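You operate a simulated robot arm through the tools that you are given. There is no shell and no other tool.

You are at the controls of a simulated robot arm. One attempt, no reset.

Task
Make room on the bench end of the steel table for the red tag (marked "HOLD"). At the end: the green spring plunger stands on top of the blue meter; the black hub marked "20 T" from the bench end of the steel table is on the door end of the green table; the red tag stands where the bronze nut stood; the bronze nut is on the door end of the green table; whatever was shut is shut again. Leave all else as you found it, and nothing knocked over.

It is judged by the outcome, as a careful person would: the job done as asked, and still so three seconds after it is handed in. It fails if anything else is knocked over, pushed out of place, dropped, spilled or broken.

Robot
A 6-joint arm with a two-finger parallel gripper, fixed in place. Base frame: the origin is at the foot of the arm, x ahead of it, y to its left, z up; the work surface is at about z = 0.8. Lengths are in m, angles in degrees, forces in N, time in s.
With the tool pointing down near the work surface it reaches from about 0.26 to 0.68 m from the base axis. Its first joint turns from -66.0 to 66.0 degrees. Payload 2.9 kg.
The TCP is the grasp point between the finger pads, 0.03 m short of the fingertips. In the tool frame z runs along the fingers and y along their closing line. Largest opening 0.11 m; finger width 0.02, thickness 0.01; the body of the gripper, 0.048 by 0.112 m, starts 0.055 m behind the TCP.
Orientation is that of the tool frame in the base frame, as [roll, pitch, yaw] about the fixed x, y, z axes, in that order (R = Rz(yaw) Ry(pitch) Rx(roll)). With the fingers straight down and closing along the base's y, the tool's x points along the base's -x, its y along +y and its z along -z.

Tools
- The arm moves only by the tool jog_arm. Its argument "deltas" is a list of rows, each a list of 7 numbers: the shift along the tool's x, y, z in m, then the turn, a rotation vector about the tool's x, y, z in degrees, then the finger opening in m, from 0 to 0.11. In form: [[tx, ty, tz, ax, ay, az, fingers], ...]. A call has 1 to 20 rows; each row is the pose to reach, as a shift and turn from the pose commanded when the call began, along the tool's axes at that moment. A row lasts 0.2 s, in which the tool goes at most 0.05 m and 8.6 degrees; a call with a longer step from one row to the next is refused whole, and so is a gripper value outside its range. A pose out of reach is approached as far as the arm can. The call stops where the force on the tool passes 40 N (or 10 N more than at its start, if that is more) or the arm is blocked; 0.2 s more then pass. Each finger travels about 0.108 m/s and halts on what it meets, pressing with about 35 N; the grip force reading is that of the motor and also rises with nothing between the fingers. The clock runs only during rows and for 0.2 s after the last one: add rows that repeat a pose to give the fingers time. It gives the time, the measured TCP pose, the force on the tool (base axes), the opening and the grip force at its end, in the units of the frame above (readings bear some noise), with the torque about the TCP (base axes, N m) and any sound that the robot's microphone picked up.
- Cameras (640 x 400 px; columns grow to the right, rows downward): "scene" is fixed at [0.0649, 0.4392, 1.3581]; the picture's right is [-0.78, -0.62, 0.00], its down [-0.49, 0.62, -0.61] and it looks along [0.38, -0.48, -0.79] (base axes); focal length 214 px, centre (320, 200). "wrist" rides on the gripper at [0.072, 0.017, -0.103] in the tool frame; the picture's right is [-0.23, 0.97, 0.00], its down [-0.76, -0.18, -0.62] and it looks along [-0.61, -0.14, 0.78] (tool axes); focal length 222 px, centre (320, 200). There is no depth. A picture from a camera that has moved, and an enlarged one, comes with that camera's place and axes in the base frame and with its lens.
- snapshot(camera): a new picture of that camera. The clock stands still meanwhile.
- close_up(camera, box): a new picture of the part [left, top, right, bottom] of that camera's present view, enlarged. The clock stands still meanwhile.
- finish_job(): hands the job in; it is judged then, once.

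Places have to be worked out from the pictures, the camera data and where the tool is seen. Open the gripper and draw the arm clear of the work before you hand the job in, unless the task says otherwise.

The tools are called after "Request:" as name(argument=value, ...) on one line, values as JSON. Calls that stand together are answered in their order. jog_arm: Moves the arm, as the interface text tells. Its arguments: {"type":"object","properties":{"deltas":{"type":"array"}},"required":["deltas"]} The other tools are called the same way: snapshot (camera) takes a picture; close_up (camera, box) takes an enlarged picture of a part of a camera's view; finish_job () hands the job in.

At the start:

```text
t: 0.0
eef_pos: [0.3885, -0.1324, 1.0494]
tcp_rot: [180.0, 0.1, -180.0]
ft_force: [-0.2, 1.0, -0.7]
ft_torque: [-0.05, 0.0, 0.02]
finger_gap: 0.11
finger_force: 0.0
```

scene: 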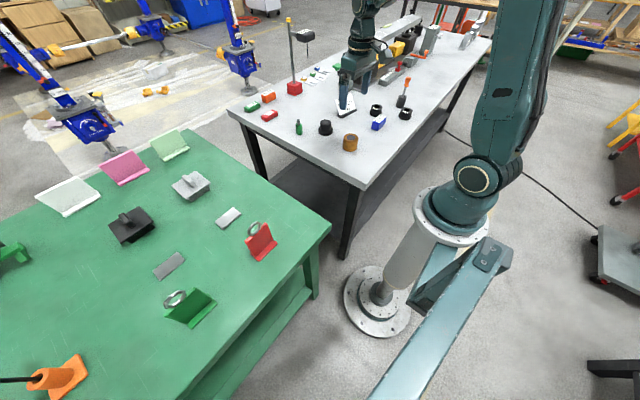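
wrist: 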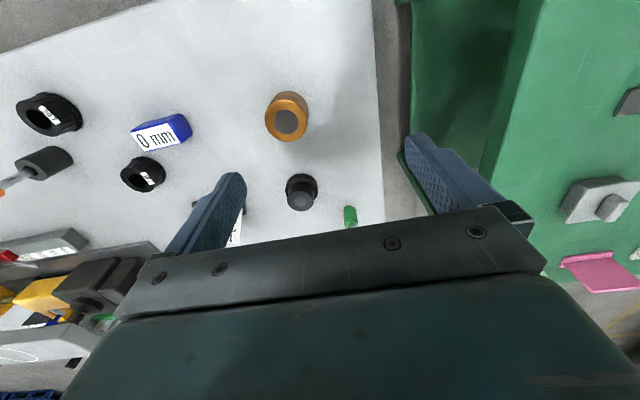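

I start by looking closely at both views to identify the objects before moving anything.

Request:
close_up(camera="scene", box=[220, 60, 440, 200])

Request:
close_up(camera="scene", box=[0, 120, 340, 340])

Request:
close_up(camera="wrist", box=[0, 60, 400, 310])

Request:
close_up(camera="scene", box=[340, 0, 500, 120])

```text
2.86 times, centred on (330, 130) of scene
camera zoom: at [0.0649, 0.4392, 1.3581], right [-0.78, -0.62, 0.0], down [-0.49, 0.62, -0.61], along [0.38, -0.48, -0.79], focal length 613 px, centre (291, 400)
```

zoom: 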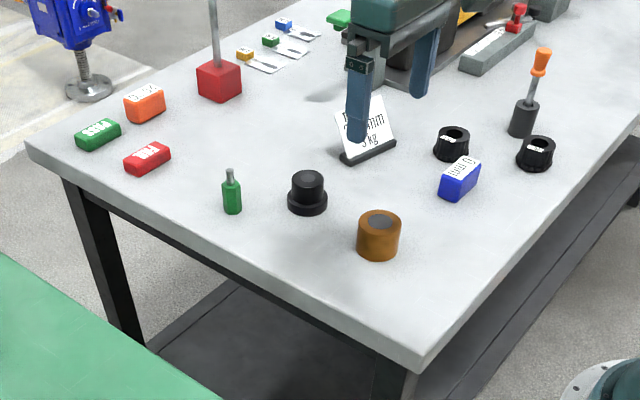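

```text
1.82 times, centred on (170, 230) of scene
camera zoom: at [0.0649, 0.4392, 1.3581], right [-0.78, -0.62, 0.0], down [-0.49, 0.62, -0.61], along [0.38, -0.48, -0.79], focal length 390 px, centre (593, 146)
```

zoom: 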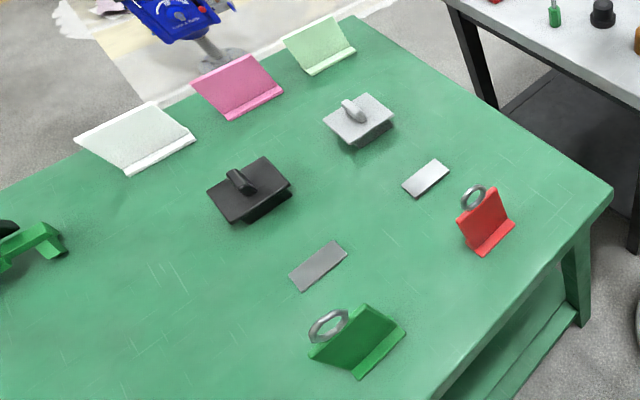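

```text
1.60 times, centred on (200, 185) of wrist
camera zoom: at [0.3155, -0.114, 1.1515], right [0.23, 0.97, 0.0], down [0.76, -0.18, 0.62], along [0.61, -0.14, -0.78], focal length 355 px, centre (512, 224)
```

zoom: 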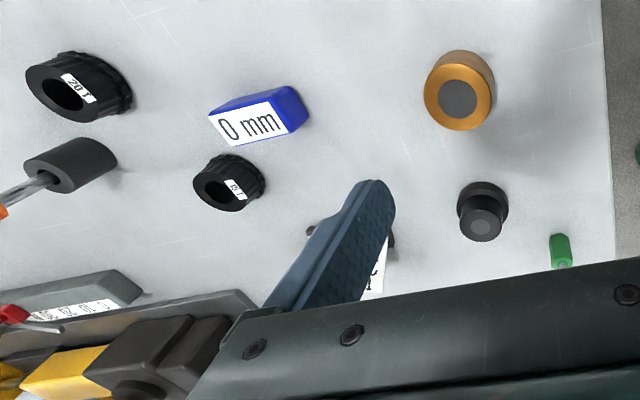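

```text
3.33 times, centred on (420, 60) of scene
camera zoom: at [0.0649, 0.4392, 1.3581], right [-0.78, -0.62, 0.0], down [-0.49, 0.62, -0.61], along [0.38, -0.48, -0.79], focal length 715 px, centre (-13, 667)
```

zoom: 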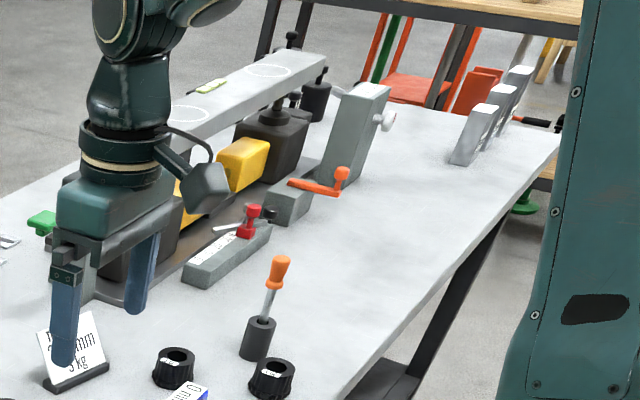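

I zoom further on labels: the coloured blocks, the placard, the hubs, and the items on the green table.

Request:
close_up(camera="scene", box=[235, 80, 315, 130])

Request:
close_up(camera="scene", box=[320, 80, 420, 160])

Request:
close_up(camera="scene", box=[150, 200, 290, 330])

Request:
close_up(camera="scene", box=[100, 130, 240, 250])

Request:
close_up(camera="scene", box=[0, 160, 110, 280])

Request:
close_up(camera="scene", box=[280, 10, 440, 110])

```text
8.00 times, centred on (275, 105) of scene
camera zoom: at [0.0649, 0.4392, 1.3581], right [-0.78, -0.62, 0.0], down [-0.49, 0.62, -0.61], along [0.38, -0.48, -0.79], focal length 1716 px, centre (680, 960)
```

zoom: 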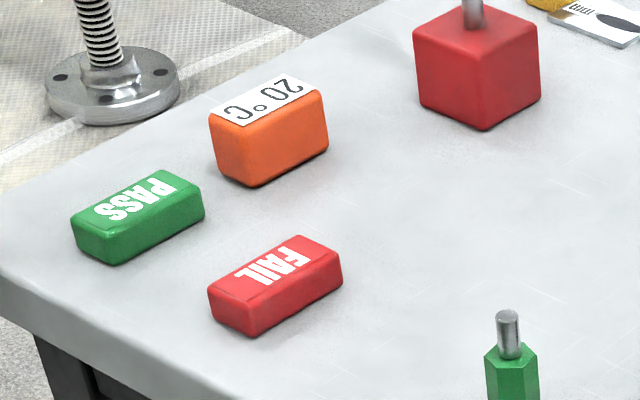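

```text
5.00 times, centred on (370, 120) of scene
camera zoom: at [0.0649, 0.4392, 1.3581], right [-0.78, -0.62, 0.0], down [-0.49, 0.62, -0.61], along [0.38, -0.48, -0.79], focal length 1072 px, centre (70, 600)
```

zoom: 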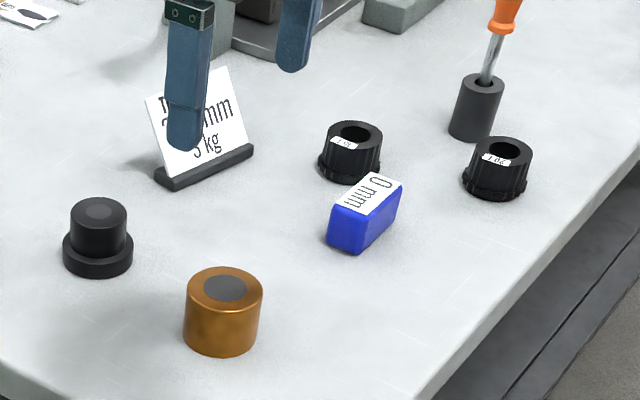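

```text
3.08 times, centred on (220, 265) of scene
camera zoom: at [0.0649, 0.4392, 1.3581], right [-0.78, -0.62, 0.0], down [-0.49, 0.62, -0.61], along [0.38, -0.48, -0.79], focal length 660 px, centre (628, 0)
```

zoom: 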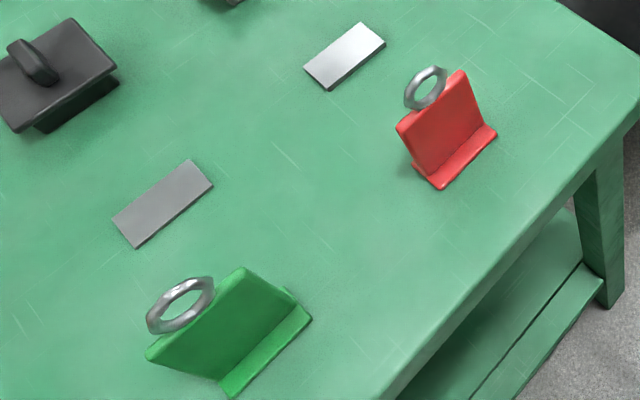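

```text
3.33 times, centred on (170, 190) of scene
camera zoom: at [0.0649, 0.4392, 1.3581], right [-0.78, -0.62, 0.0], down [-0.49, 0.62, -0.61], along [0.38, -0.48, -0.79], focal length 715 px, centre (820, 233)
```

zoom: 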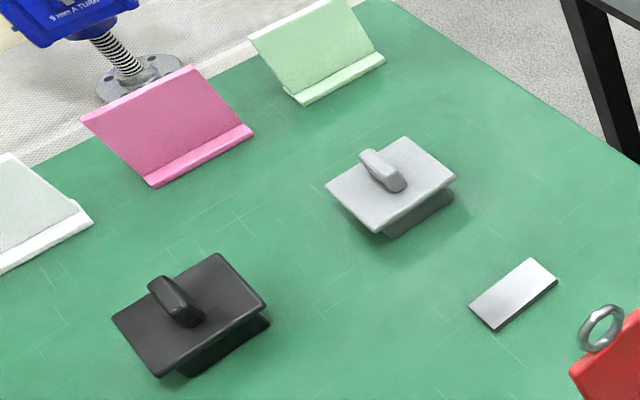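

```text
3.33 times, centred on (55, 220) of scene
camera zoom: at [0.0649, 0.4392, 1.3581], right [-0.78, -0.62, 0.0], down [-0.49, 0.62, -0.61], along [0.38, -0.48, -0.79], focal length 715 px, centre (1203, 133)
```

zoom: 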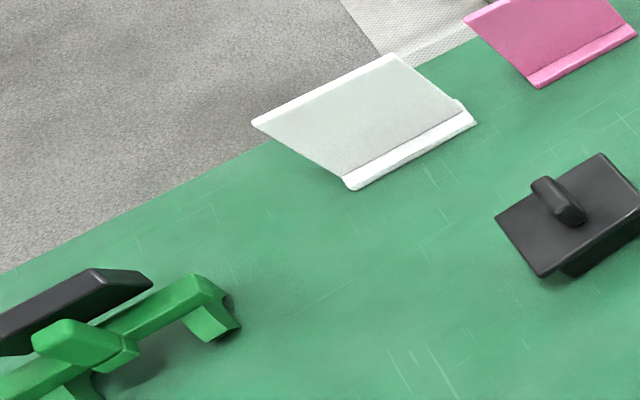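

```text
4.00 times, centred on (360, 60) of scene
camera zoom: at [0.0649, 0.4392, 1.3581], right [-0.78, -0.62, 0.0], down [-0.49, 0.62, -0.61], along [0.38, -0.48, -0.79], focal length 858 px, centre (160, 760)
```

zoom: 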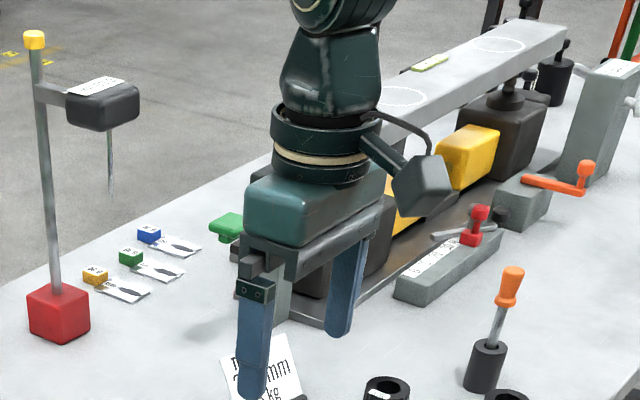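

The scene shows the bronze nut near (0.41,-0.19), the green plunger, the blue "0 mm" meter and two hubs on the steel table, and a red ringed tag and lidded boxes on the green table. I move the arm up and over toward the green table to look around with the wrist camera.

Request:
jog_arm(deltas=[[0, 0, -0.04, 0, 0, 0, 0.11], [0, 0.05, -0.06, 0, 0, 0, 0.11], [0.01, 0.1, -0.08, 0, 0, 0, 0.11], [0.02, 0.15, -0.1, 0, 0, 0, 0.11], [0.03, 0.2, -0.1, 0, 0, 0, 0.11], [0.04, 0.25, -0.1, 0, 0, 0, 0.11], [0.05, 0.3, -0.1, 0, 0, 0, 0.11], [0.06, 0.34, -0.1, 0, 0, 0, 0.11]])

Request:
snapshot(camera="wrist")

Request:
snapshot(camera="scene")

```text
refused: row 2 steps farther than a row can; nothing moved
```

```text
taken
camera wrist: at [0.3155, -0.114, 1.1515], right [0.23, 0.97, 0.0], down [0.76, -0.18, 0.62], along [0.61, -0.14, -0.78], focal length 222 px, centre (320, 200)
```

wrist: 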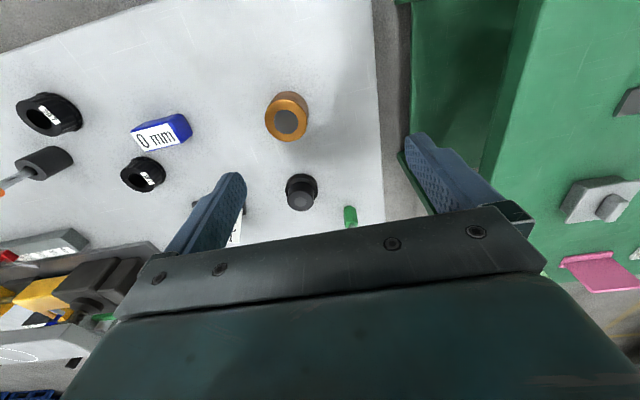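

```text
taken
```

scene: 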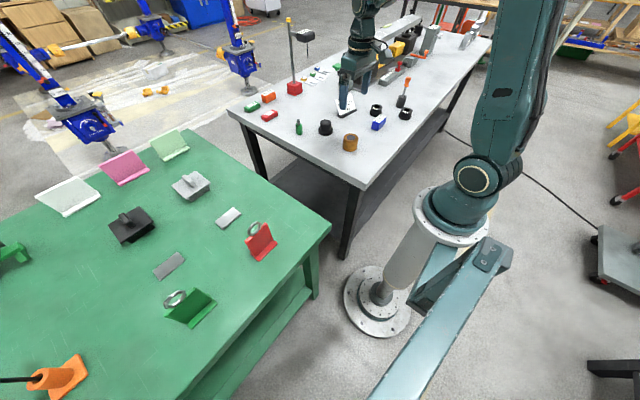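

The call was refused for a step over 0.05 m. I redo it with smaller combined steps, going up first.

Request:
jog_arm(deltas=[[0, 0, -0.04, 0, 0, 0, 0.11], [0, 0.03, -0.07, 0, 0, 0, 0.11], [0.005, 0.07, -0.09, 0, 0, 0, 0.11], [0.01, 0.115, -0.1, 0, 0, 0, 0.11], [0.02, 0.16, -0.1, 0, 0, 0, 0.11], [0.03, 0.205, -0.1, 0, 0, 0, 0.11], [0.04, 0.25, -0.1, 0, 0, 0, 0.11], [0.05, 0.295, -0.1, 0, 0, 0, 0.11], [0.06, 0.34, -0.1, 0, 0, 0, 0.11]])

Request:
snapshot(camera="wrist")

Request:
snapshot(camera="scene")

```text
t: 2.0
eef_pos: [0.326, 0.2112, 1.1495]
tcp_rot: [-180.0, 0.0, 179.9]
ft_force: [-0.7, 1.0, 0.1]
ft_torque: [-0.03, 0.0, -0.01]
finger_gap: 0.1101
finger_force: 0.0
```

```text
taken
camera wrist: at [0.2531, 0.2279, 1.2514], right [0.23, 0.97, 0.0], down [0.76, -0.18, 0.62], along [0.61, -0.14, -0.78], focal length 222 px, centre (320, 200)
```

wrist: 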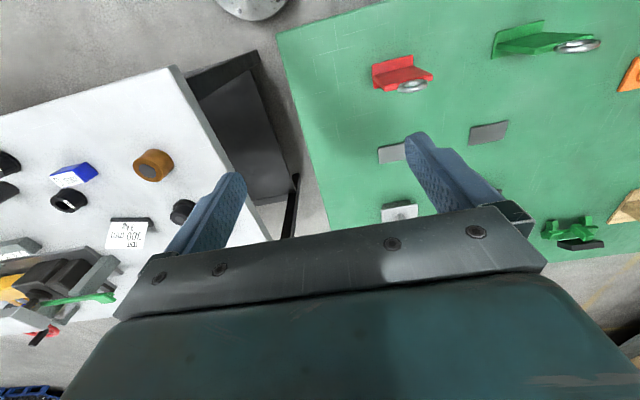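

```text
taken
```

scene: 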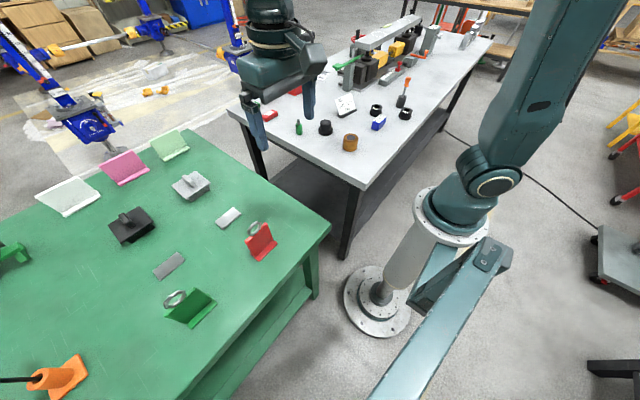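

The wrist now sees both tables from above. I zoom into the placard and tags before turning the tool to look at the tags' other faces.

Request:
close_up(camera="wrist", box=[0, 130, 180, 250])

Request:
close_up(camera="wrist", box=[360, 0, 640, 260])

Request:
close_up(camera="scene", box=[320, 0, 500, 110])

Request:
close_up(camera="scene", box=[0, 0, 280, 130])

Request:
close_up(camera="scene", box=[430, 0, 640, 130])

```text
3.33 times, centred on (90, 190) of wrist
camera zoom: at [0.2531, 0.2279, 1.2514], right [0.23, 0.97, 0.0], down [0.76, -0.18, 0.62], along [0.61, -0.14, -0.78], focal length 740 px, centre (1087, 233)
```

zoom: 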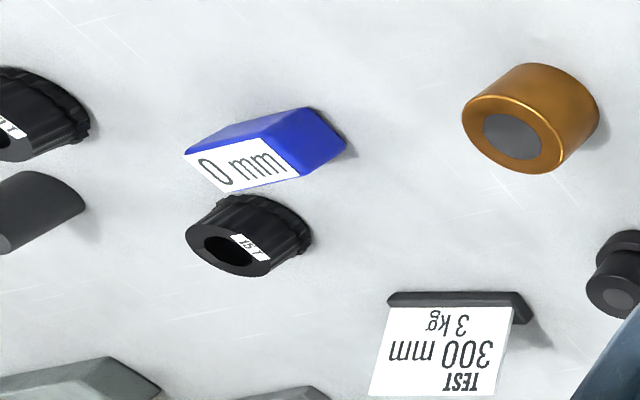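

```text
1.54 times, centred on (500, 130) of wrist
camera zoom: at [0.2531, 0.2279, 1.2514], right [0.23, 0.97, 0.0], down [0.76, -0.18, 0.62], along [0.61, -0.14, -0.78], focal length 342 px, centre (43, 308)
```

zoom: 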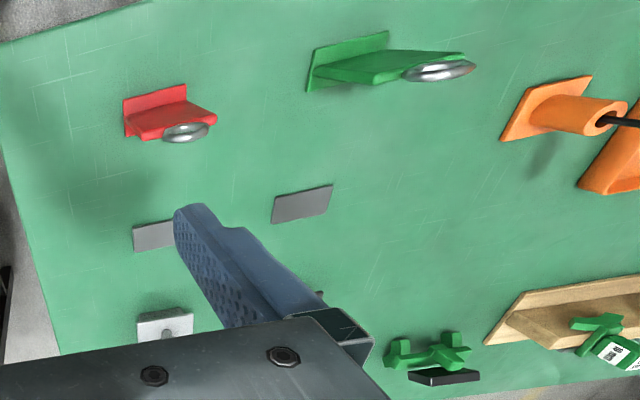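

```text
3.56 times, centred on (410, 55) of scene
camera zoom: at [0.0649, 0.4392, 1.3581], right [-0.78, -0.62, 0.0], down [-0.49, 0.62, -0.61], along [0.38, -0.48, -0.79], focal length 763 px, centre (0, 716)
```

zoom: 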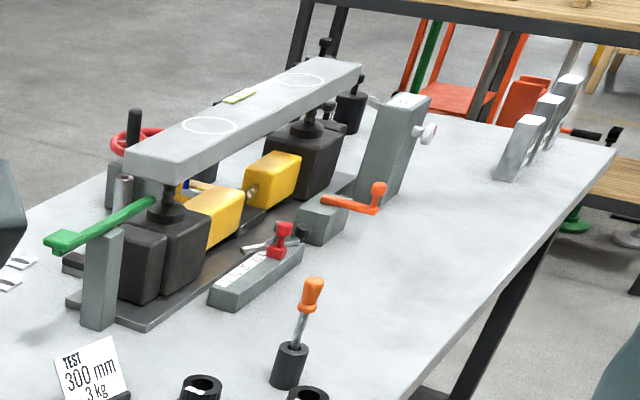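

```text
2.29 times, centred on (140, 65) of scene
camera zoom: at [0.0649, 0.4392, 1.3581], right [-0.78, -0.62, 0.0], down [-0.49, 0.62, -0.61], along [0.38, -0.48, -0.79], focal length 490 px, centre (731, 509)
```

zoom: 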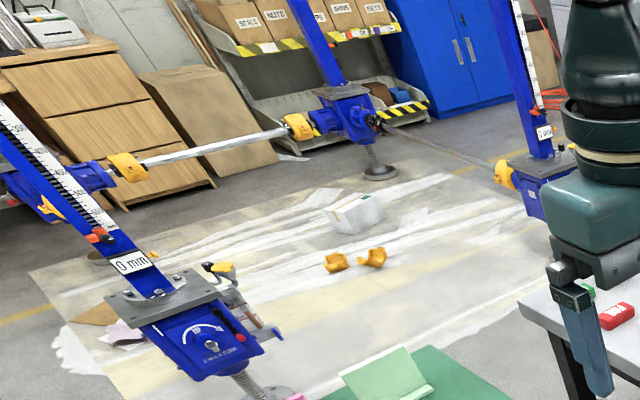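

```text
3.05 times, centred on (535, 65) of scene
camera zoom: at [0.0649, 0.4392, 1.3581], right [-0.78, -0.62, 0.0], down [-0.49, 0.62, -0.61], along [0.38, -0.48, -0.79], focal length 654 px, centre (-335, 611)
```

zoom: 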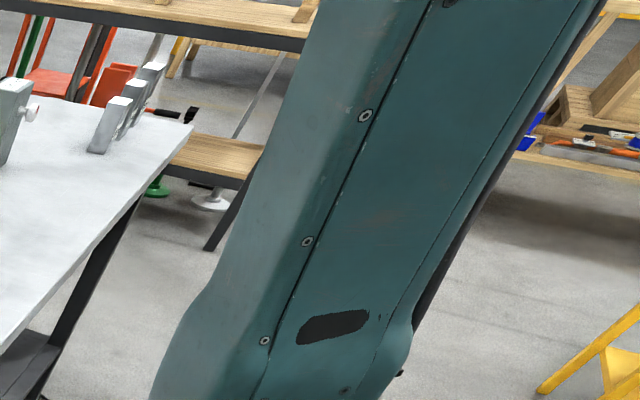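

I tilt the tool so the wrist camera looks out roughly level, to find which side of the room has the door and which has the bench.

Request:
jog_arm(deltas=[[0, 0, -0.02, 0, -8, 0, 0.11], [0, 0, -0.04, 0, -16, 0, 0.11], [0, 0, -0.05, 0, -24, 0, 0.11], [0, 0, -0.05, 0, -32, 0, 0.11], [0, 0, -0.05, 0, -40, 0, 0.11]])

Request:
snapshot(camera="wrist")

```text
t: 3.2
eef_pos: [0.3276, 0.2077, 1.1998]
tcp_rot: [-179.9, 40.2, 180.0]
ft_force: [-0.1, 0.1, 0.6]
ft_torque: [0.04, 0.0, -0.01]
finger_gap: 0.1099
finger_force: 0.0
```

```text
taken
camera wrist: at [0.2054, 0.2265, 1.2308], right [0.17, 0.97, 0.15], down [0.18, -0.18, 0.97], along [0.97, -0.14, -0.21], focal length 222 px, centre (320, 200)
```

wrist: 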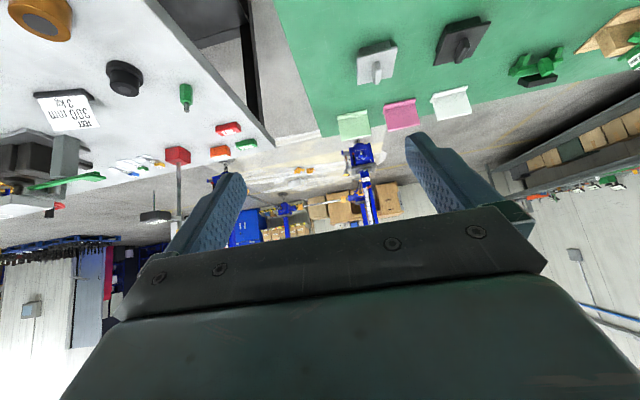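

The view is upside down; there is something bright at the left (toward -y) and a bench-like shelf at the right (toward +y). I zoom on each.

Request:
close_up(camera="wrist", box=[0, 140, 200, 380])

Request:
close_up(camera="wrist", box=[460, 80, 640, 320])

Request:
close_up(camera="wrist", box=[200, 100, 440, 260])

Request:
close_up(camera="wrist", box=[300, 0, 640, 160])

```text
1.67 times, centred on (100, 260) of wrist
camera zoom: at [0.2054, 0.2265, 1.2308], right [0.17, 0.97, 0.15], down [0.18, -0.18, 0.97], along [0.97, -0.14, -0.21], focal length 370 px, centre (687, 100)
```

zoom: 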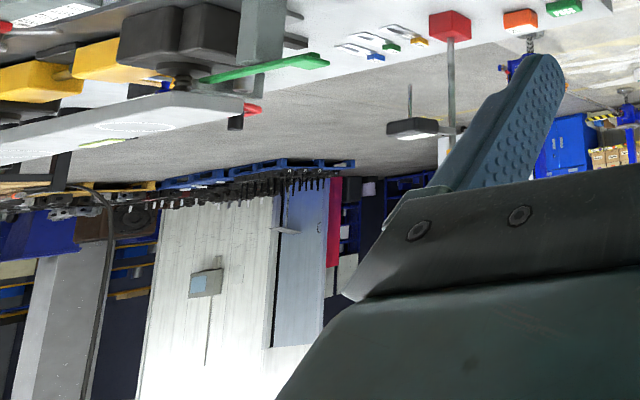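

```text
1.67 times, centred on (550, 200) of wrist
camera zoom: at [0.2054, 0.2265, 1.2308], right [0.17, 0.97, 0.15], down [0.18, -0.18, 0.97], along [0.97, -0.14, -0.21], focal length 370 px, centre (-63, 200)
```

zoom: 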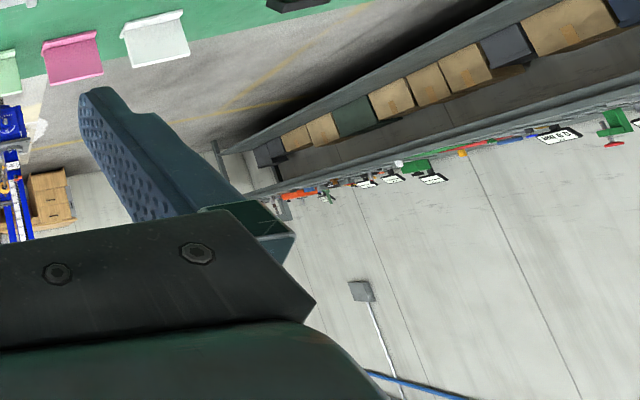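

```text
2.50 times, centred on (320, 180) of wrist
camera zoom: at [0.2054, 0.2265, 1.2308], right [0.17, 0.97, 0.15], down [0.18, -0.18, 0.97], along [0.97, -0.14, -0.21], focal length 555 px, centre (320, 250)
```

zoom: 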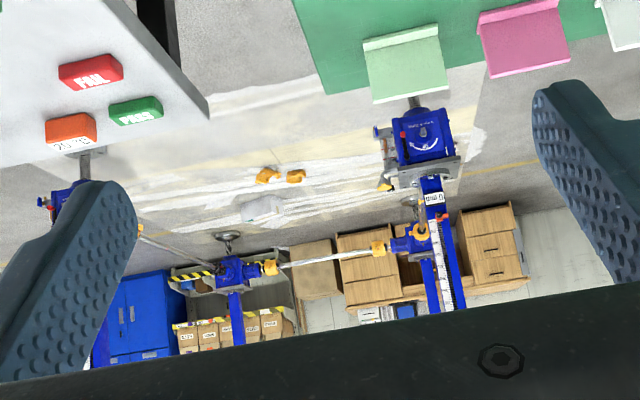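

```text
1.88 times, centred on (470, 80) of wrist
camera zoom: at [0.2054, 0.2265, 1.2308], right [0.17, 0.97, 0.15], down [0.18, -0.18, 0.97], along [0.97, -0.14, -0.21], focal length 418 px, centre (38, 426)
```

zoom: 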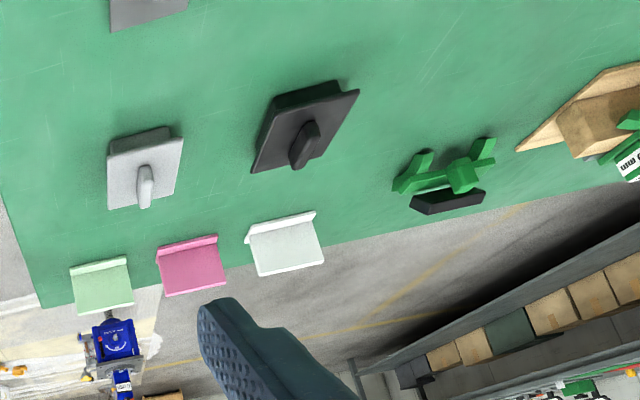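

A door-like panel appears on the -y side (direction about (0.87,-1.23)) and a long bench runs along the +y wall. I turn the view about the vertical toward -y to confirm.

Request:
jog_arm(deltas=[[0, 0, 0, 5.14, 0, 6.13, 0.11], [0, 0, 0, 10.28, 0, 12.26, 0.11], [0, 0, 0, 15.43, 0, 18.38, 0.11], [0, 0, 0, 20.58, 0, 24.5, 0.11], [0, 0, 0, 25.72, 0, 30.64, 0.11], [0, 0, 0, 30.86, 0, 36.77, 0.11], [0, 0, 0, 36.0, 0, 42.9, 0.11], [0, 0, 0, 41.15, 0, 49.0, 0.11]])

Request:
snapshot(camera="wrist")

Request:
snapshot(camera="scene")

```text
t: 5.0
eef_pos: [0.3306, 0.1821, 1.1498]
tcp_rot: [179.6, 39.8, 115.9]
ft_force: [-0.1, 1.0, -0.1]
ft_torque: [-0.02, 0.02, -0.04]
finger_gap: 0.1102
finger_force: 0.1
out of reach, approached as far as the arm can: row 6, 7, 8
```

```text
taken
camera wrist: at [0.2914, 0.2992, 1.1825], right [0.95, 0.27, 0.15], down [-0.08, -0.25, 0.97], along [0.3, -0.93, -0.21], focal length 222 px, centre (320, 200)
```

wrist: 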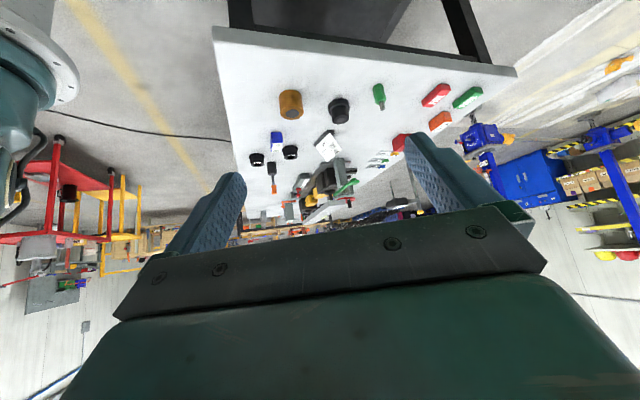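

```text
taken
```

scene: 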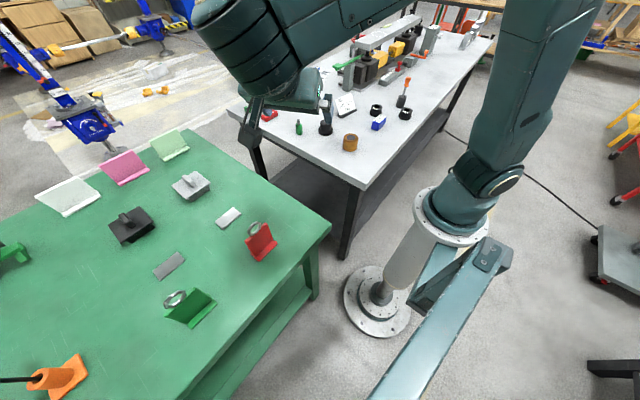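

The view is toward -y now. I zoom to the background.

Request:
close_up(camera="wrist", box=[0, 120, 320, 320])

Request:
close_up(camera="wrist", box=[220, 140, 440, 260])

Request:
close_up(camera="wrist", box=[230, 60, 500, 230])

```text
2.00 times, centred on (160, 220) of wrist
camera zoom: at [0.2914, 0.2992, 1.1825], right [0.95, 0.27, 0.15], down [-0.08, -0.25, 0.97], along [0.3, -0.93, -0.21], focal length 444 px, centre (640, 160)
```

zoom: 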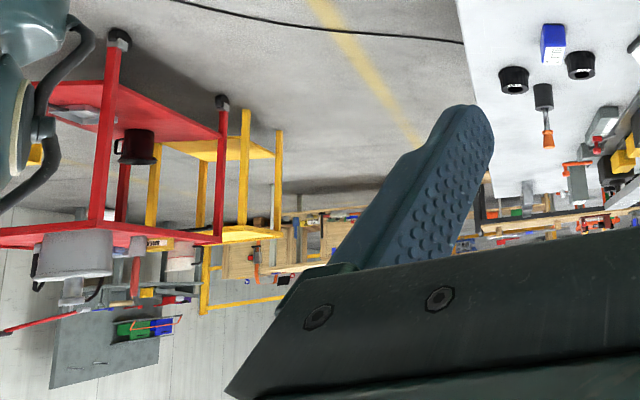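

```text
2.91 times, centred on (330, 200) of wrist
camera zoom: at [0.2914, 0.2992, 1.1825], right [0.95, 0.27, 0.15], down [-0.08, -0.25, 0.97], along [0.3, -0.93, -0.21], focal length 646 px, centre (291, 200)
```

zoom: 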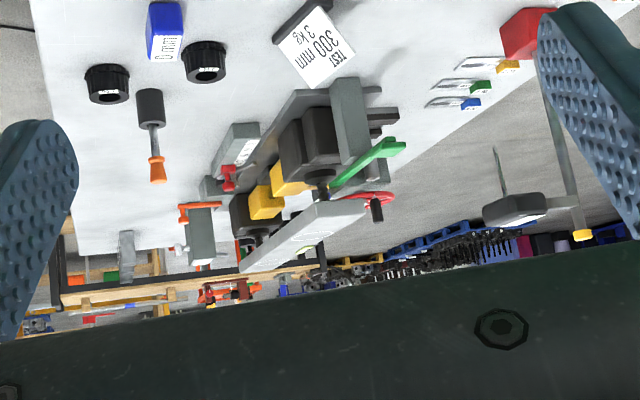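

```text
2.35 times, centred on (365, 145) of wrist
camera zoom: at [0.2914, 0.2992, 1.1825], right [0.95, 0.27, 0.15], down [-0.08, -0.25, 0.97], along [0.3, -0.93, -0.21], focal length 523 px, centre (214, 329)
```

zoom: 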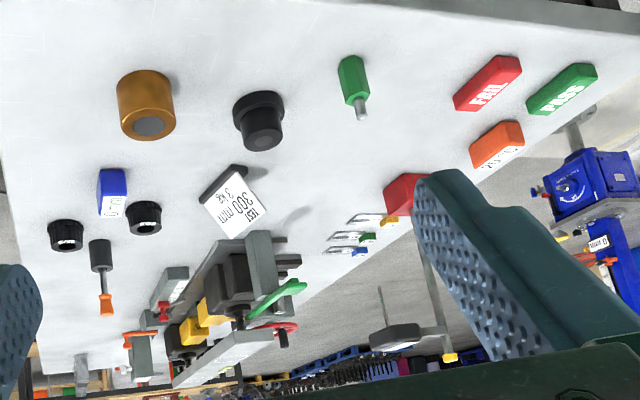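

Beyond the steel table to -y there are work stands; the personnel door is also on the -y side, while the fixed bench is on +y, so the steel table's bench end is the near (+y) end with the nut, and the green table's door end is its edge near y≈0.17. Now I untilt and swing round to view the ringed tags from their other (+x) side to read the text.

Request:
jog_arm(deltas=[[0.007, 0.0267, -0.006, 0, 8, 0, 0.11], [0.014, 0.0535, -0.012, 0, 16, 0, 0.11], [0.021, 0.08, -0.018, 0, 24, 0, 0.11], [0.028, 0.107, -0.024, 0, 32, 0, 0.11], [0.0353, 0.1337, -0.0297, 0, 40, 0, 0.11]])

Request:
snapshot(camera="wrist")

```text
t: 6.2
eef_pos: [0.4352, 0.2747, 1.1489]
tcp_rot: [179.9, 0.7, 111.3]
ft_force: [-1.2, 4.6, 0.4]
ft_torque: [-0.28, -0.14, 0.09]
finger_gap: 0.1101
finger_force: 0.1
```

```text
taken
camera wrist: at [0.4229, 0.35, 1.2516], right [0.99, 0.14, 0.0], down [0.11, -0.77, 0.63], along [0.09, -0.63, -0.77], focal length 222 px, centre (320, 200)
```

wrist: 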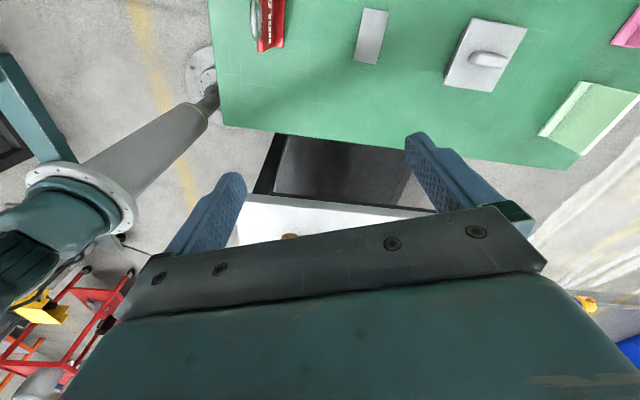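

Some white lettering is visible on the red tag at the top of this view. I zoom in.

Request:
close_up(camera="wrist", box=[225, 0, 325, 62])

Request:
close_up(camera="wrist", box=[330, 0, 640, 170])

```text
6.40 times, centred on (275, 31) of wrist
camera zoom: at [0.4229, 0.35, 1.2516], right [0.99, 0.14, 0.0], down [0.11, -0.77, 0.63], along [0.09, -0.63, -0.77], focal length 1422 px, centre (608, 1282)
```

zoom: 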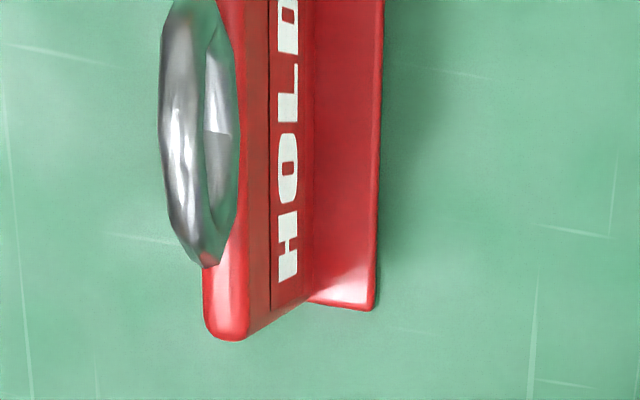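

```text
2.06 times, centred on (485, 85) of wrist
camera zoom: at [0.4229, 0.35, 1.2516], right [0.99, 0.14, 0.0], down [0.11, -0.77, 0.63], along [0.09, -0.63, -0.77], focal length 459 px, centre (-21, 437)
```

zoom: 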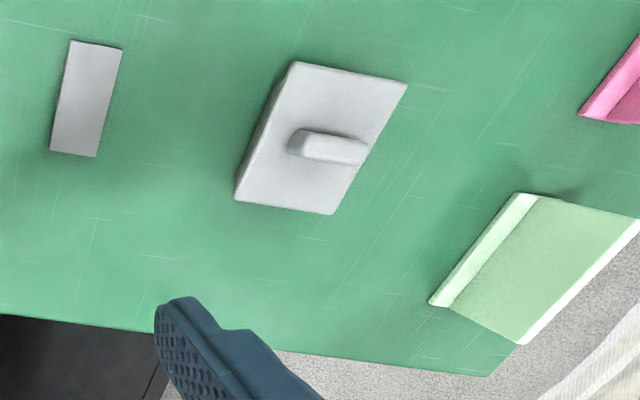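

The red tag (at about (0.35,0.33)) is indeed marked "HOLD". Now I swing back over the steel table, tool straight down at yaw 180, to look at the plunger from above.

Request:
jog_arm(deltas=[[-0.0378, 0.0018, 0.0, 0, 0, -5.7, 0.11], [-0.0757, 0.0036, 0.0, 0, 0, -11.4, 0.11], [-0.1135, 0.0055, 0.01, 0, 0, -17.2, 0.11], [-0.151, 0.0073, 0.02, 0, 0, -22.9, 0.11], [-0.189, 0.009, 0.035, 0, 0, -28.6, 0.11], [-0.227, 0.0109, 0.05, 0, 0, -34.3, 0.11], [-0.265, 0.0127, 0.065, 0, 0, -40, 0.11], [-0.303, 0.0145, 0.08, 0, 0, -45.8, 0.11], [-0.34, 0.0163, 0.095, 0, 0, -51.5, 0.11], [-0.378, 0.018, 0.11, 0, 0, -57.2, 0.11], [-0.416, 0.02, 0.13, 0, 0, -63, 0.11], [-0.454, 0.0218, 0.149, 0, 0, -68.7, 0.11], [-0.454, 0.0218, 0.149, 0, 0, -68.7, 0.11]])

Request:
snapshot(camera="wrist")

Request:
snapshot(camera="scene")

```text
t: 9.0
eef_pos: [0.6489, -0.1148, 0.9993]
tcp_rot: [-180.0, 0.0, -175.2]
ft_force: [-0.1, -0.3, 0.1]
ft_torque: [0.0, -0.03, -0.01]
finger_gap: 0.1102
finger_force: 0.1
```

```text
taken
camera wrist: at [0.5749, -0.1044, 1.1023], right [0.14, 0.99, 0.0], down [0.77, -0.11, 0.62], along [0.62, -0.09, -0.78], focal length 222 px, centre (320, 200)
```

wrist: 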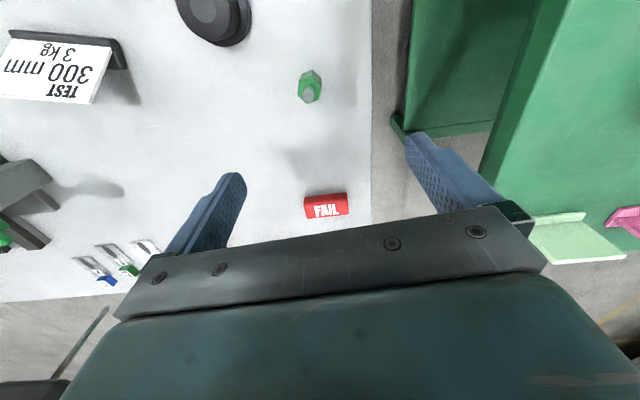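

```text
taken
```

scene: 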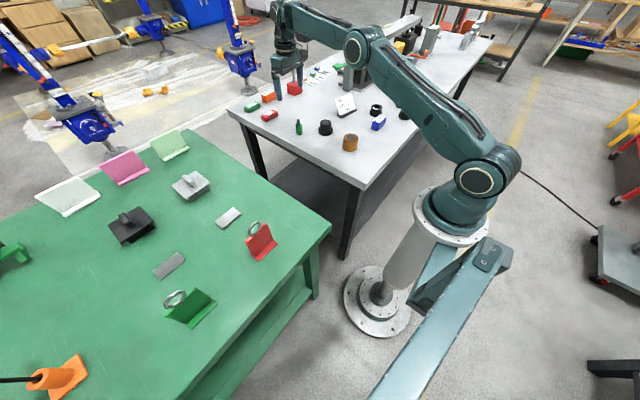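

The plunger shows at (309,87) in the wrist view. I zoom on it in both cameras to fix its position and size.

Request:
close_up(camera="wrist", box=[270, 55, 350, 115])

Request:
close_up(camera="scene", box=[280, 110, 330, 145])

Request:
close_up(camera="scene", box=[335, 80, 425, 160])

```text
6.67 times, centred on (310, 85) of wrist
camera zoom: at [0.5749, -0.1044, 1.1023], right [0.14, 0.99, 0.0], down [0.77, -0.11, 0.62], along [0.62, -0.09, -0.78], focal length 1481 px, centre (387, 967)
```

zoom: 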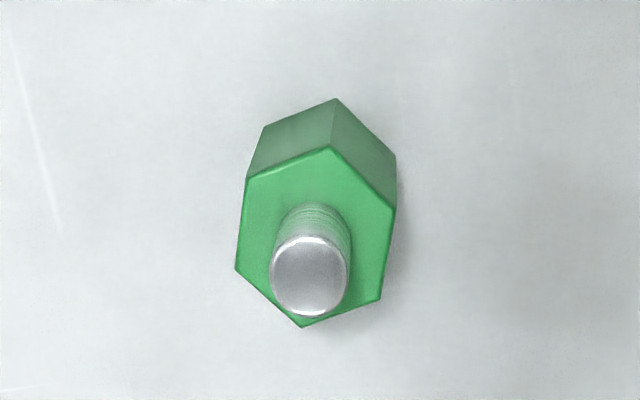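

```text
11.43 times, centred on (305, 128) of scene
camera zoom: at [0.065, 0.4392, 1.3581], right [-0.78, -0.62, 0.0], down [-0.49, 0.62, -0.61], along [0.38, -0.48, -0.79], focal length 2451 px, centre (491, 1029)
```

zoom: 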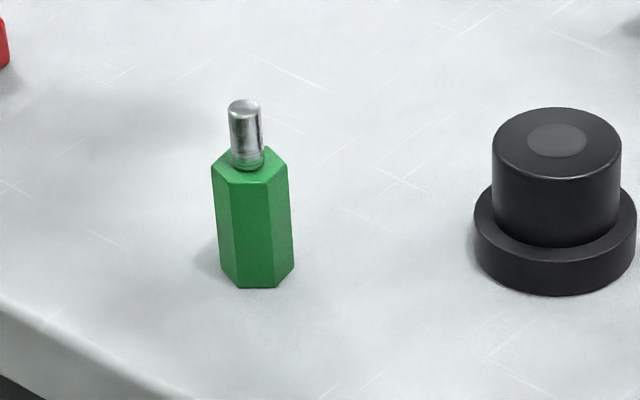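

```text
5.00 times, centred on (380, 120) of scene
camera zoom: at [0.065, 0.4392, 1.3581], right [-0.78, -0.62, 0.0], down [-0.49, 0.62, -0.61], along [0.38, -0.48, -0.79], focal length 1072 px, centre (20, 600)
```

zoom: 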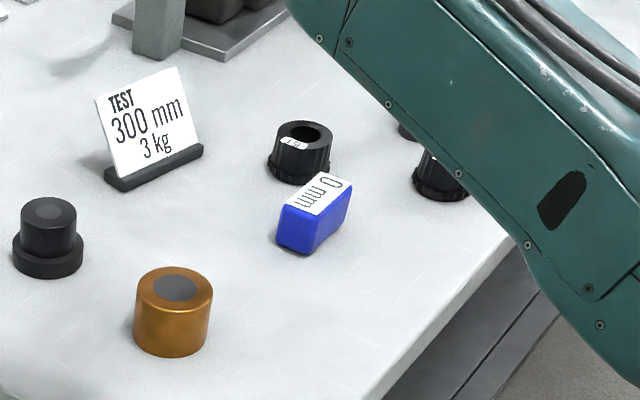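

The plunger's hex body is centred at about (0.630,-0.124), top of hex z≈0.844, pin top ≈0.868, with flats facing 18° off +y. Before picking, I move above the blue meter to measure it and the hubs.

Request:
jog_arm(deltas=[[0.0326, -0.0305, 0, 0, 0, 0.6, 0.11], [0.0651, -0.061, 0, 0, 0, 1.2, 0.11], [0.0977, -0.0915, 0, 0, 0, 1.8, 0.11], [0.1302, -0.122, 0, 0, 0, 2.4, 0.11], [0.1628, -0.1525, 0, 0, 0, 3.0, 0.11], [0.1953, -0.183, 0, 0, 0, 3.6, 0.11], [0.2279, -0.2136, 0, 0, 0, 4.2, 0.11], [0.2604, -0.2441, 0, 0, 0, 4.8, 0.11], [0.2604, -0.2441, 0, 0, 0, 4.8, 0.11]])

Request:
snapshot(camera="wrist")

Request:
snapshot(camera="scene")

```text
t: 11.0
eef_pos: [0.411, -0.3848, 1.0008]
tcp_rot: [180.0, 0.1, 180.0]
ft_force: [-0.7, 0.9, -0.1]
ft_torque: [-0.01, -0.01, -0.02]
finger_gap: 0.11
finger_force: 0.1
```

```text
taken
camera wrist: at [0.3381, -0.3674, 1.1038], right [0.23, 0.97, 0.0], down [0.76, -0.18, 0.62], along [0.61, -0.14, -0.78], focal length 222 px, centre (320, 200)
```

wrist: 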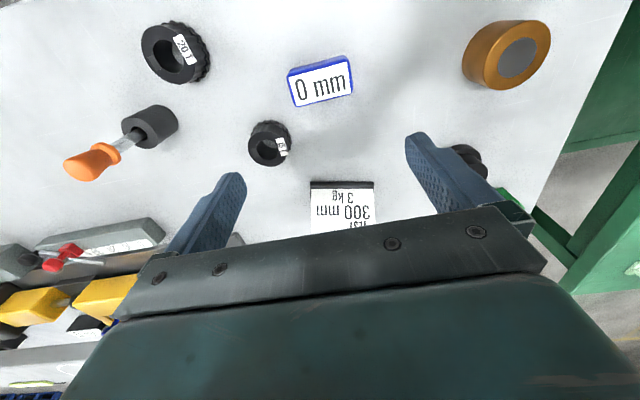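

```text
taken
```

scene: 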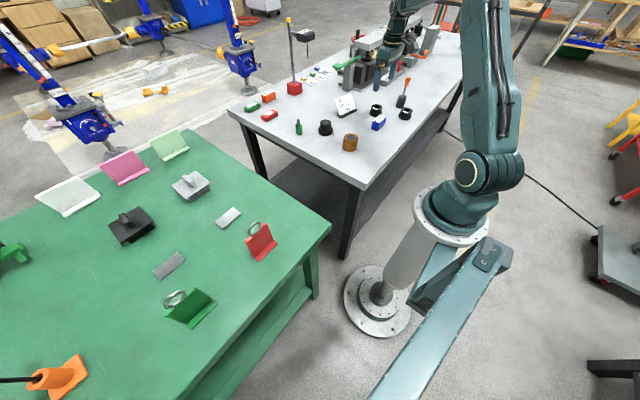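

This view shows the meter, both hubs, the screwdriver in its holder and the nut. I zoom on each to measure.

Request:
close_up(camera="wrist", box=[270, 40, 370, 120])

Request:
close_up(camera="wrist", box=[40, 10, 220, 190])

Request:
close_up(camera="wrist", box=[440, 0, 580, 100])

Request:
close_up(camera="scene", box=[340, 70, 430, 160])

```text
5.00 times, centred on (320, 80) of wrist
camera zoom: at [0.3381, -0.3674, 1.1038], right [0.23, 0.97, 0.0], down [0.76, -0.18, 0.62], along [0.61, -0.14, -0.78], focal length 1111 px, centre (320, 800)
```

zoom: 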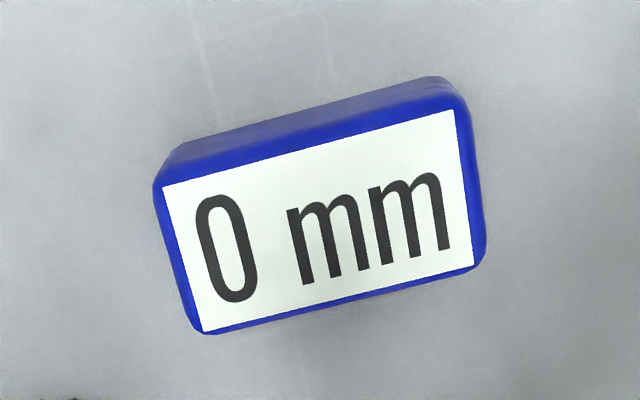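

```text
2.22 times, centred on (130, 100) of wrist
camera zoom: at [0.3381, -0.3674, 1.1038], right [0.23, 0.97, 0.0], down [0.76, -0.18, 0.62], along [0.61, -0.14, -0.78], focal length 494 px, centre (742, 422)
```

zoom: 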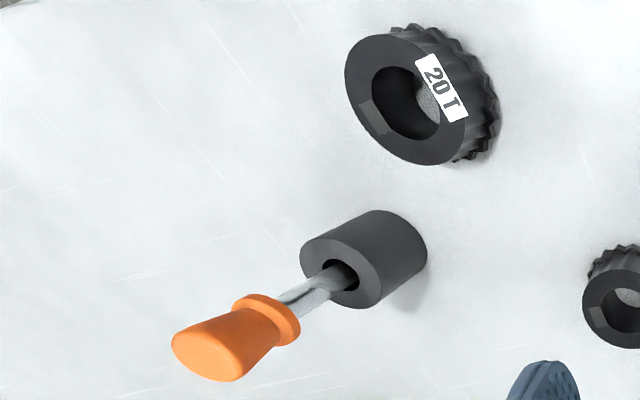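

```text
4.00 times, centred on (510, 50) of wrist
camera zoom: at [0.3381, -0.3674, 1.1038], right [0.23, 0.97, 0.0], down [0.76, -0.18, 0.62], along [0.61, -0.14, -0.78], focal length 888 px, centre (-440, 800)
```

zoom: 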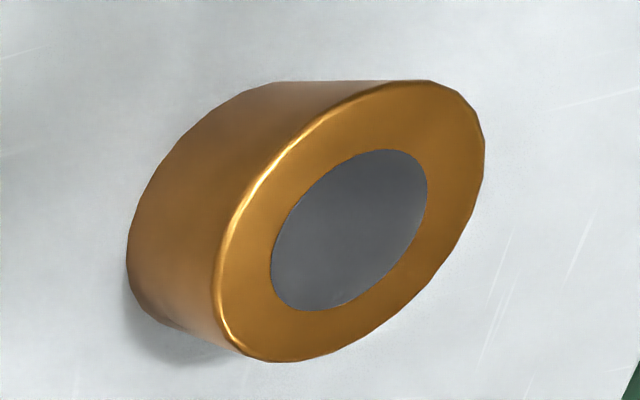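

```text
4.44 times, centred on (385, 115) of scene
camera zoom: at [0.065, 0.4392, 1.3581], right [-0.78, -0.62, 0.0], down [-0.49, 0.62, -0.61], along [0.38, -0.48, -0.79], focal length 953 px, centre (31, 578)
```

zoom: 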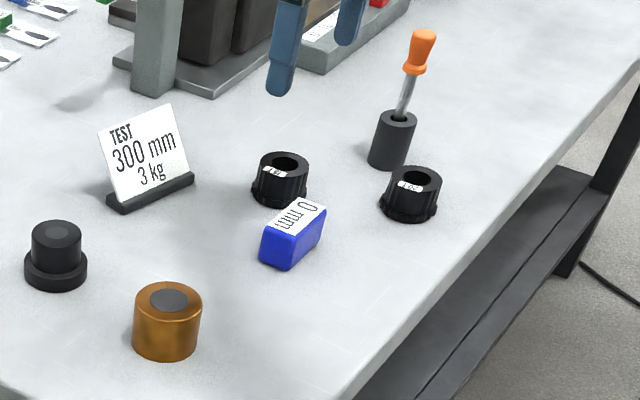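

The meter's flat top is centred at about (0.389,-0.379), z≈0.838; the nut's top centre is at about (0.409,-0.183,0.843), diameter ≈0.056. Now I go back above the plunger with yaw 162 (aligned to its flats) and a narrower opening.

Request:
jog_arm(deltas=[[-0.0274, 0.0326, 0, 0, 0, 2.25, 0.1], [-0.0549, 0.0652, 0, 0, 0, 4.5, 0.09], [-0.0823, 0.0977, 0, 0, 0, 6.75, 0.08], [-0.1098, 0.1303, 0, 0, 0, 9, 0.07], [-0.1372, 0.1629, 0, 0, 0, 11.25, 0.06], [-0.1646, 0.1955, 0, 0, 0, 13.5, 0.06], [-0.192, 0.228, 0, 0, 0, 15.75, 0.06], [-0.2195, 0.2606, 0, 0, 0, 18, 0.06], [-0.2195, 0.2606, 0.03, 0, 0, 18, 0.06], [-0.2195, 0.2606, 0.06, 0, 0, 18, 0.06], [-0.2195, 0.2606, 0.06, 0, 0, 18, 0.06]])

Request:
snapshot(camera="wrist")

Request:
close_up(camera="wrist", box=[270, 60, 370, 220])

```text
t: 13.4
eef_pos: [0.6328, -0.1202, 0.9411]
tcp_rot: [-179.9, 0.1, 161.9]
ft_force: [0.4, -0.7, -0.5]
ft_torque: [0.05, 0.0, 0.03]
finger_gap: 0.0599
finger_force: 0.1
```

```text
taken
camera wrist: at [0.5682, -0.0807, 1.0436], right [0.52, 0.86, 0.0], down [0.67, -0.41, 0.62], along [0.53, -0.32, -0.78], focal length 222 px, centre (320, 200)
```

wrist: 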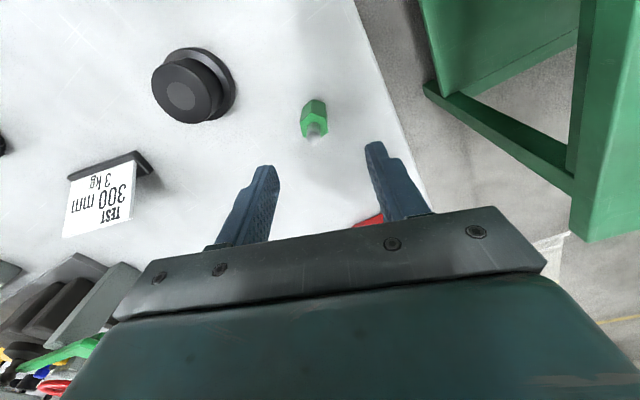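

```text
2.50 times, centred on (320, 140) of wrist
camera zoom: at [0.5682, -0.0807, 1.0436], right [0.52, 0.86, 0.0], down [0.67, -0.41, 0.62], along [0.53, -0.32, -0.78], focal length 555 px, centre (320, 350)
```

zoom: 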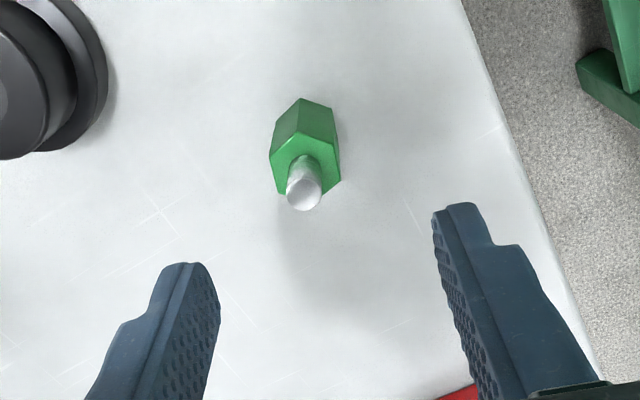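

The plunger reads at (0.629,-0.1235), the TCP at about (0.632,-0.120); fingers straddle it and line up with its flats. I correct a few mm and descend to z≈0.836.

Request:
jog_arm(deltas=[[0.0018, -0.0042, 0.0, 0, 0, 0, 0.06], [0.0018, -0.0042, 0.035, 0, 0, 0, 0.06], [0.0018, -0.0042, 0.065, 0, 0, 0, 0.06], [0.0018, -0.0042, 0.09, 0, 0, 0, 0.06], [0.0018, -0.0042, 0.104, 0, 0, 0, 0.06], [0.0018, -0.0042, 0.104, 0, 0, 0, 0.06]])

Request:
snapshot(camera="wrist")

Request:
close_up(camera="scene", box=[260, 80, 360, 150])

```text
t: 14.8
eef_pos: [0.6274, -0.1237, 0.8381]
tcp_rot: [-180.0, 0.0, 161.9]
ft_force: [0.7, -0.7, 0.3]
ft_torque: [-0.04, 0.01, -0.01]
finger_gap: 0.06
finger_force: 0.1
```

```text
taken
camera wrist: at [0.5628, -0.0849, 0.9401], right [0.52, 0.86, 0.0], down [0.67, -0.41, 0.62], along [0.53, -0.32, -0.78], focal length 222 px, centre (320, 200)
```

wrist: 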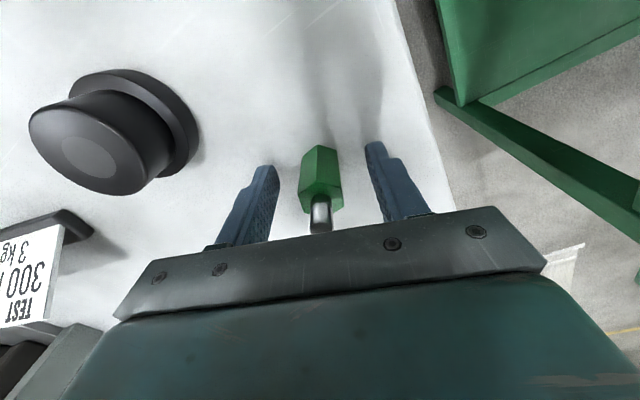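

```text
5.71 times, centred on (310, 115) of scene
camera zoom: at [0.0649, 0.4392, 1.3581], right [-0.78, -0.62, 0.0], down [-0.49, 0.62, -0.61], along [0.38, -0.48, -0.79], focal length 1226 px, centre (377, 686)
```

zoom: 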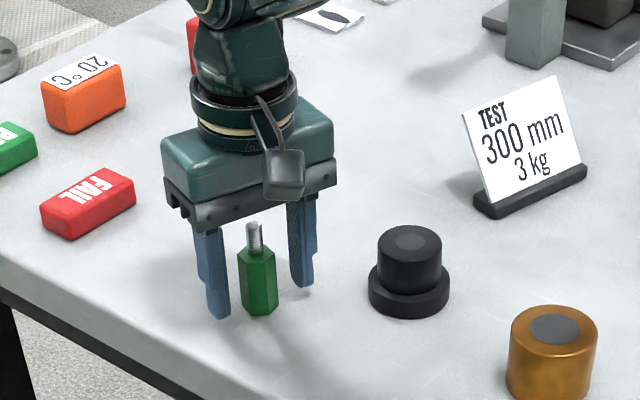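

The plunger is centred between the fingers. I close the gripper on it.

Request:
jog_arm(deltas=[[0, 0, 0, 0, 0, 0, 0.04], [0, 0, 0, 0, 0, 0, 0.02], [0, 0, 0, 0, 0, 0, 0.01], [0, 0, 0, 0, 0, 0, 0.01]])

Request:
snapshot(camera="wrist")

```text
t: 15.8
eef_pos: [0.6269, -0.1229, 0.8387]
tcp_rot: [-180.0, 0.0, 161.9]
ft_force: [0.2, 0.6, -0.6]
ft_torque: [0.02, -0.02, -0.02]
finger_gap: 0.0236
finger_force: 34.7
```

```text
taken
camera wrist: at [0.5628, -0.0848, 0.9403], right [0.52, 0.86, 0.0], down [0.67, -0.41, 0.62], along [0.53, -0.32, -0.78], focal length 222 px, centre (320, 200)
```

wrist: 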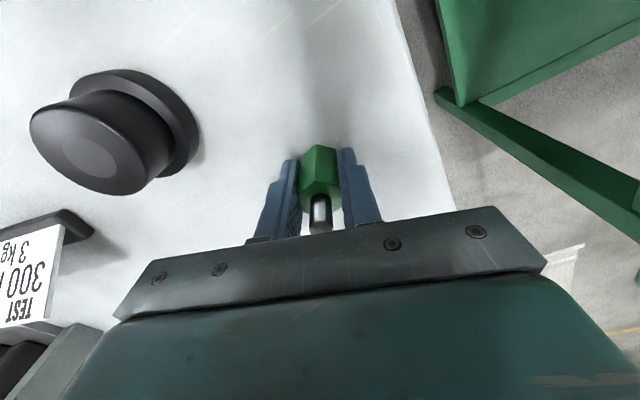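

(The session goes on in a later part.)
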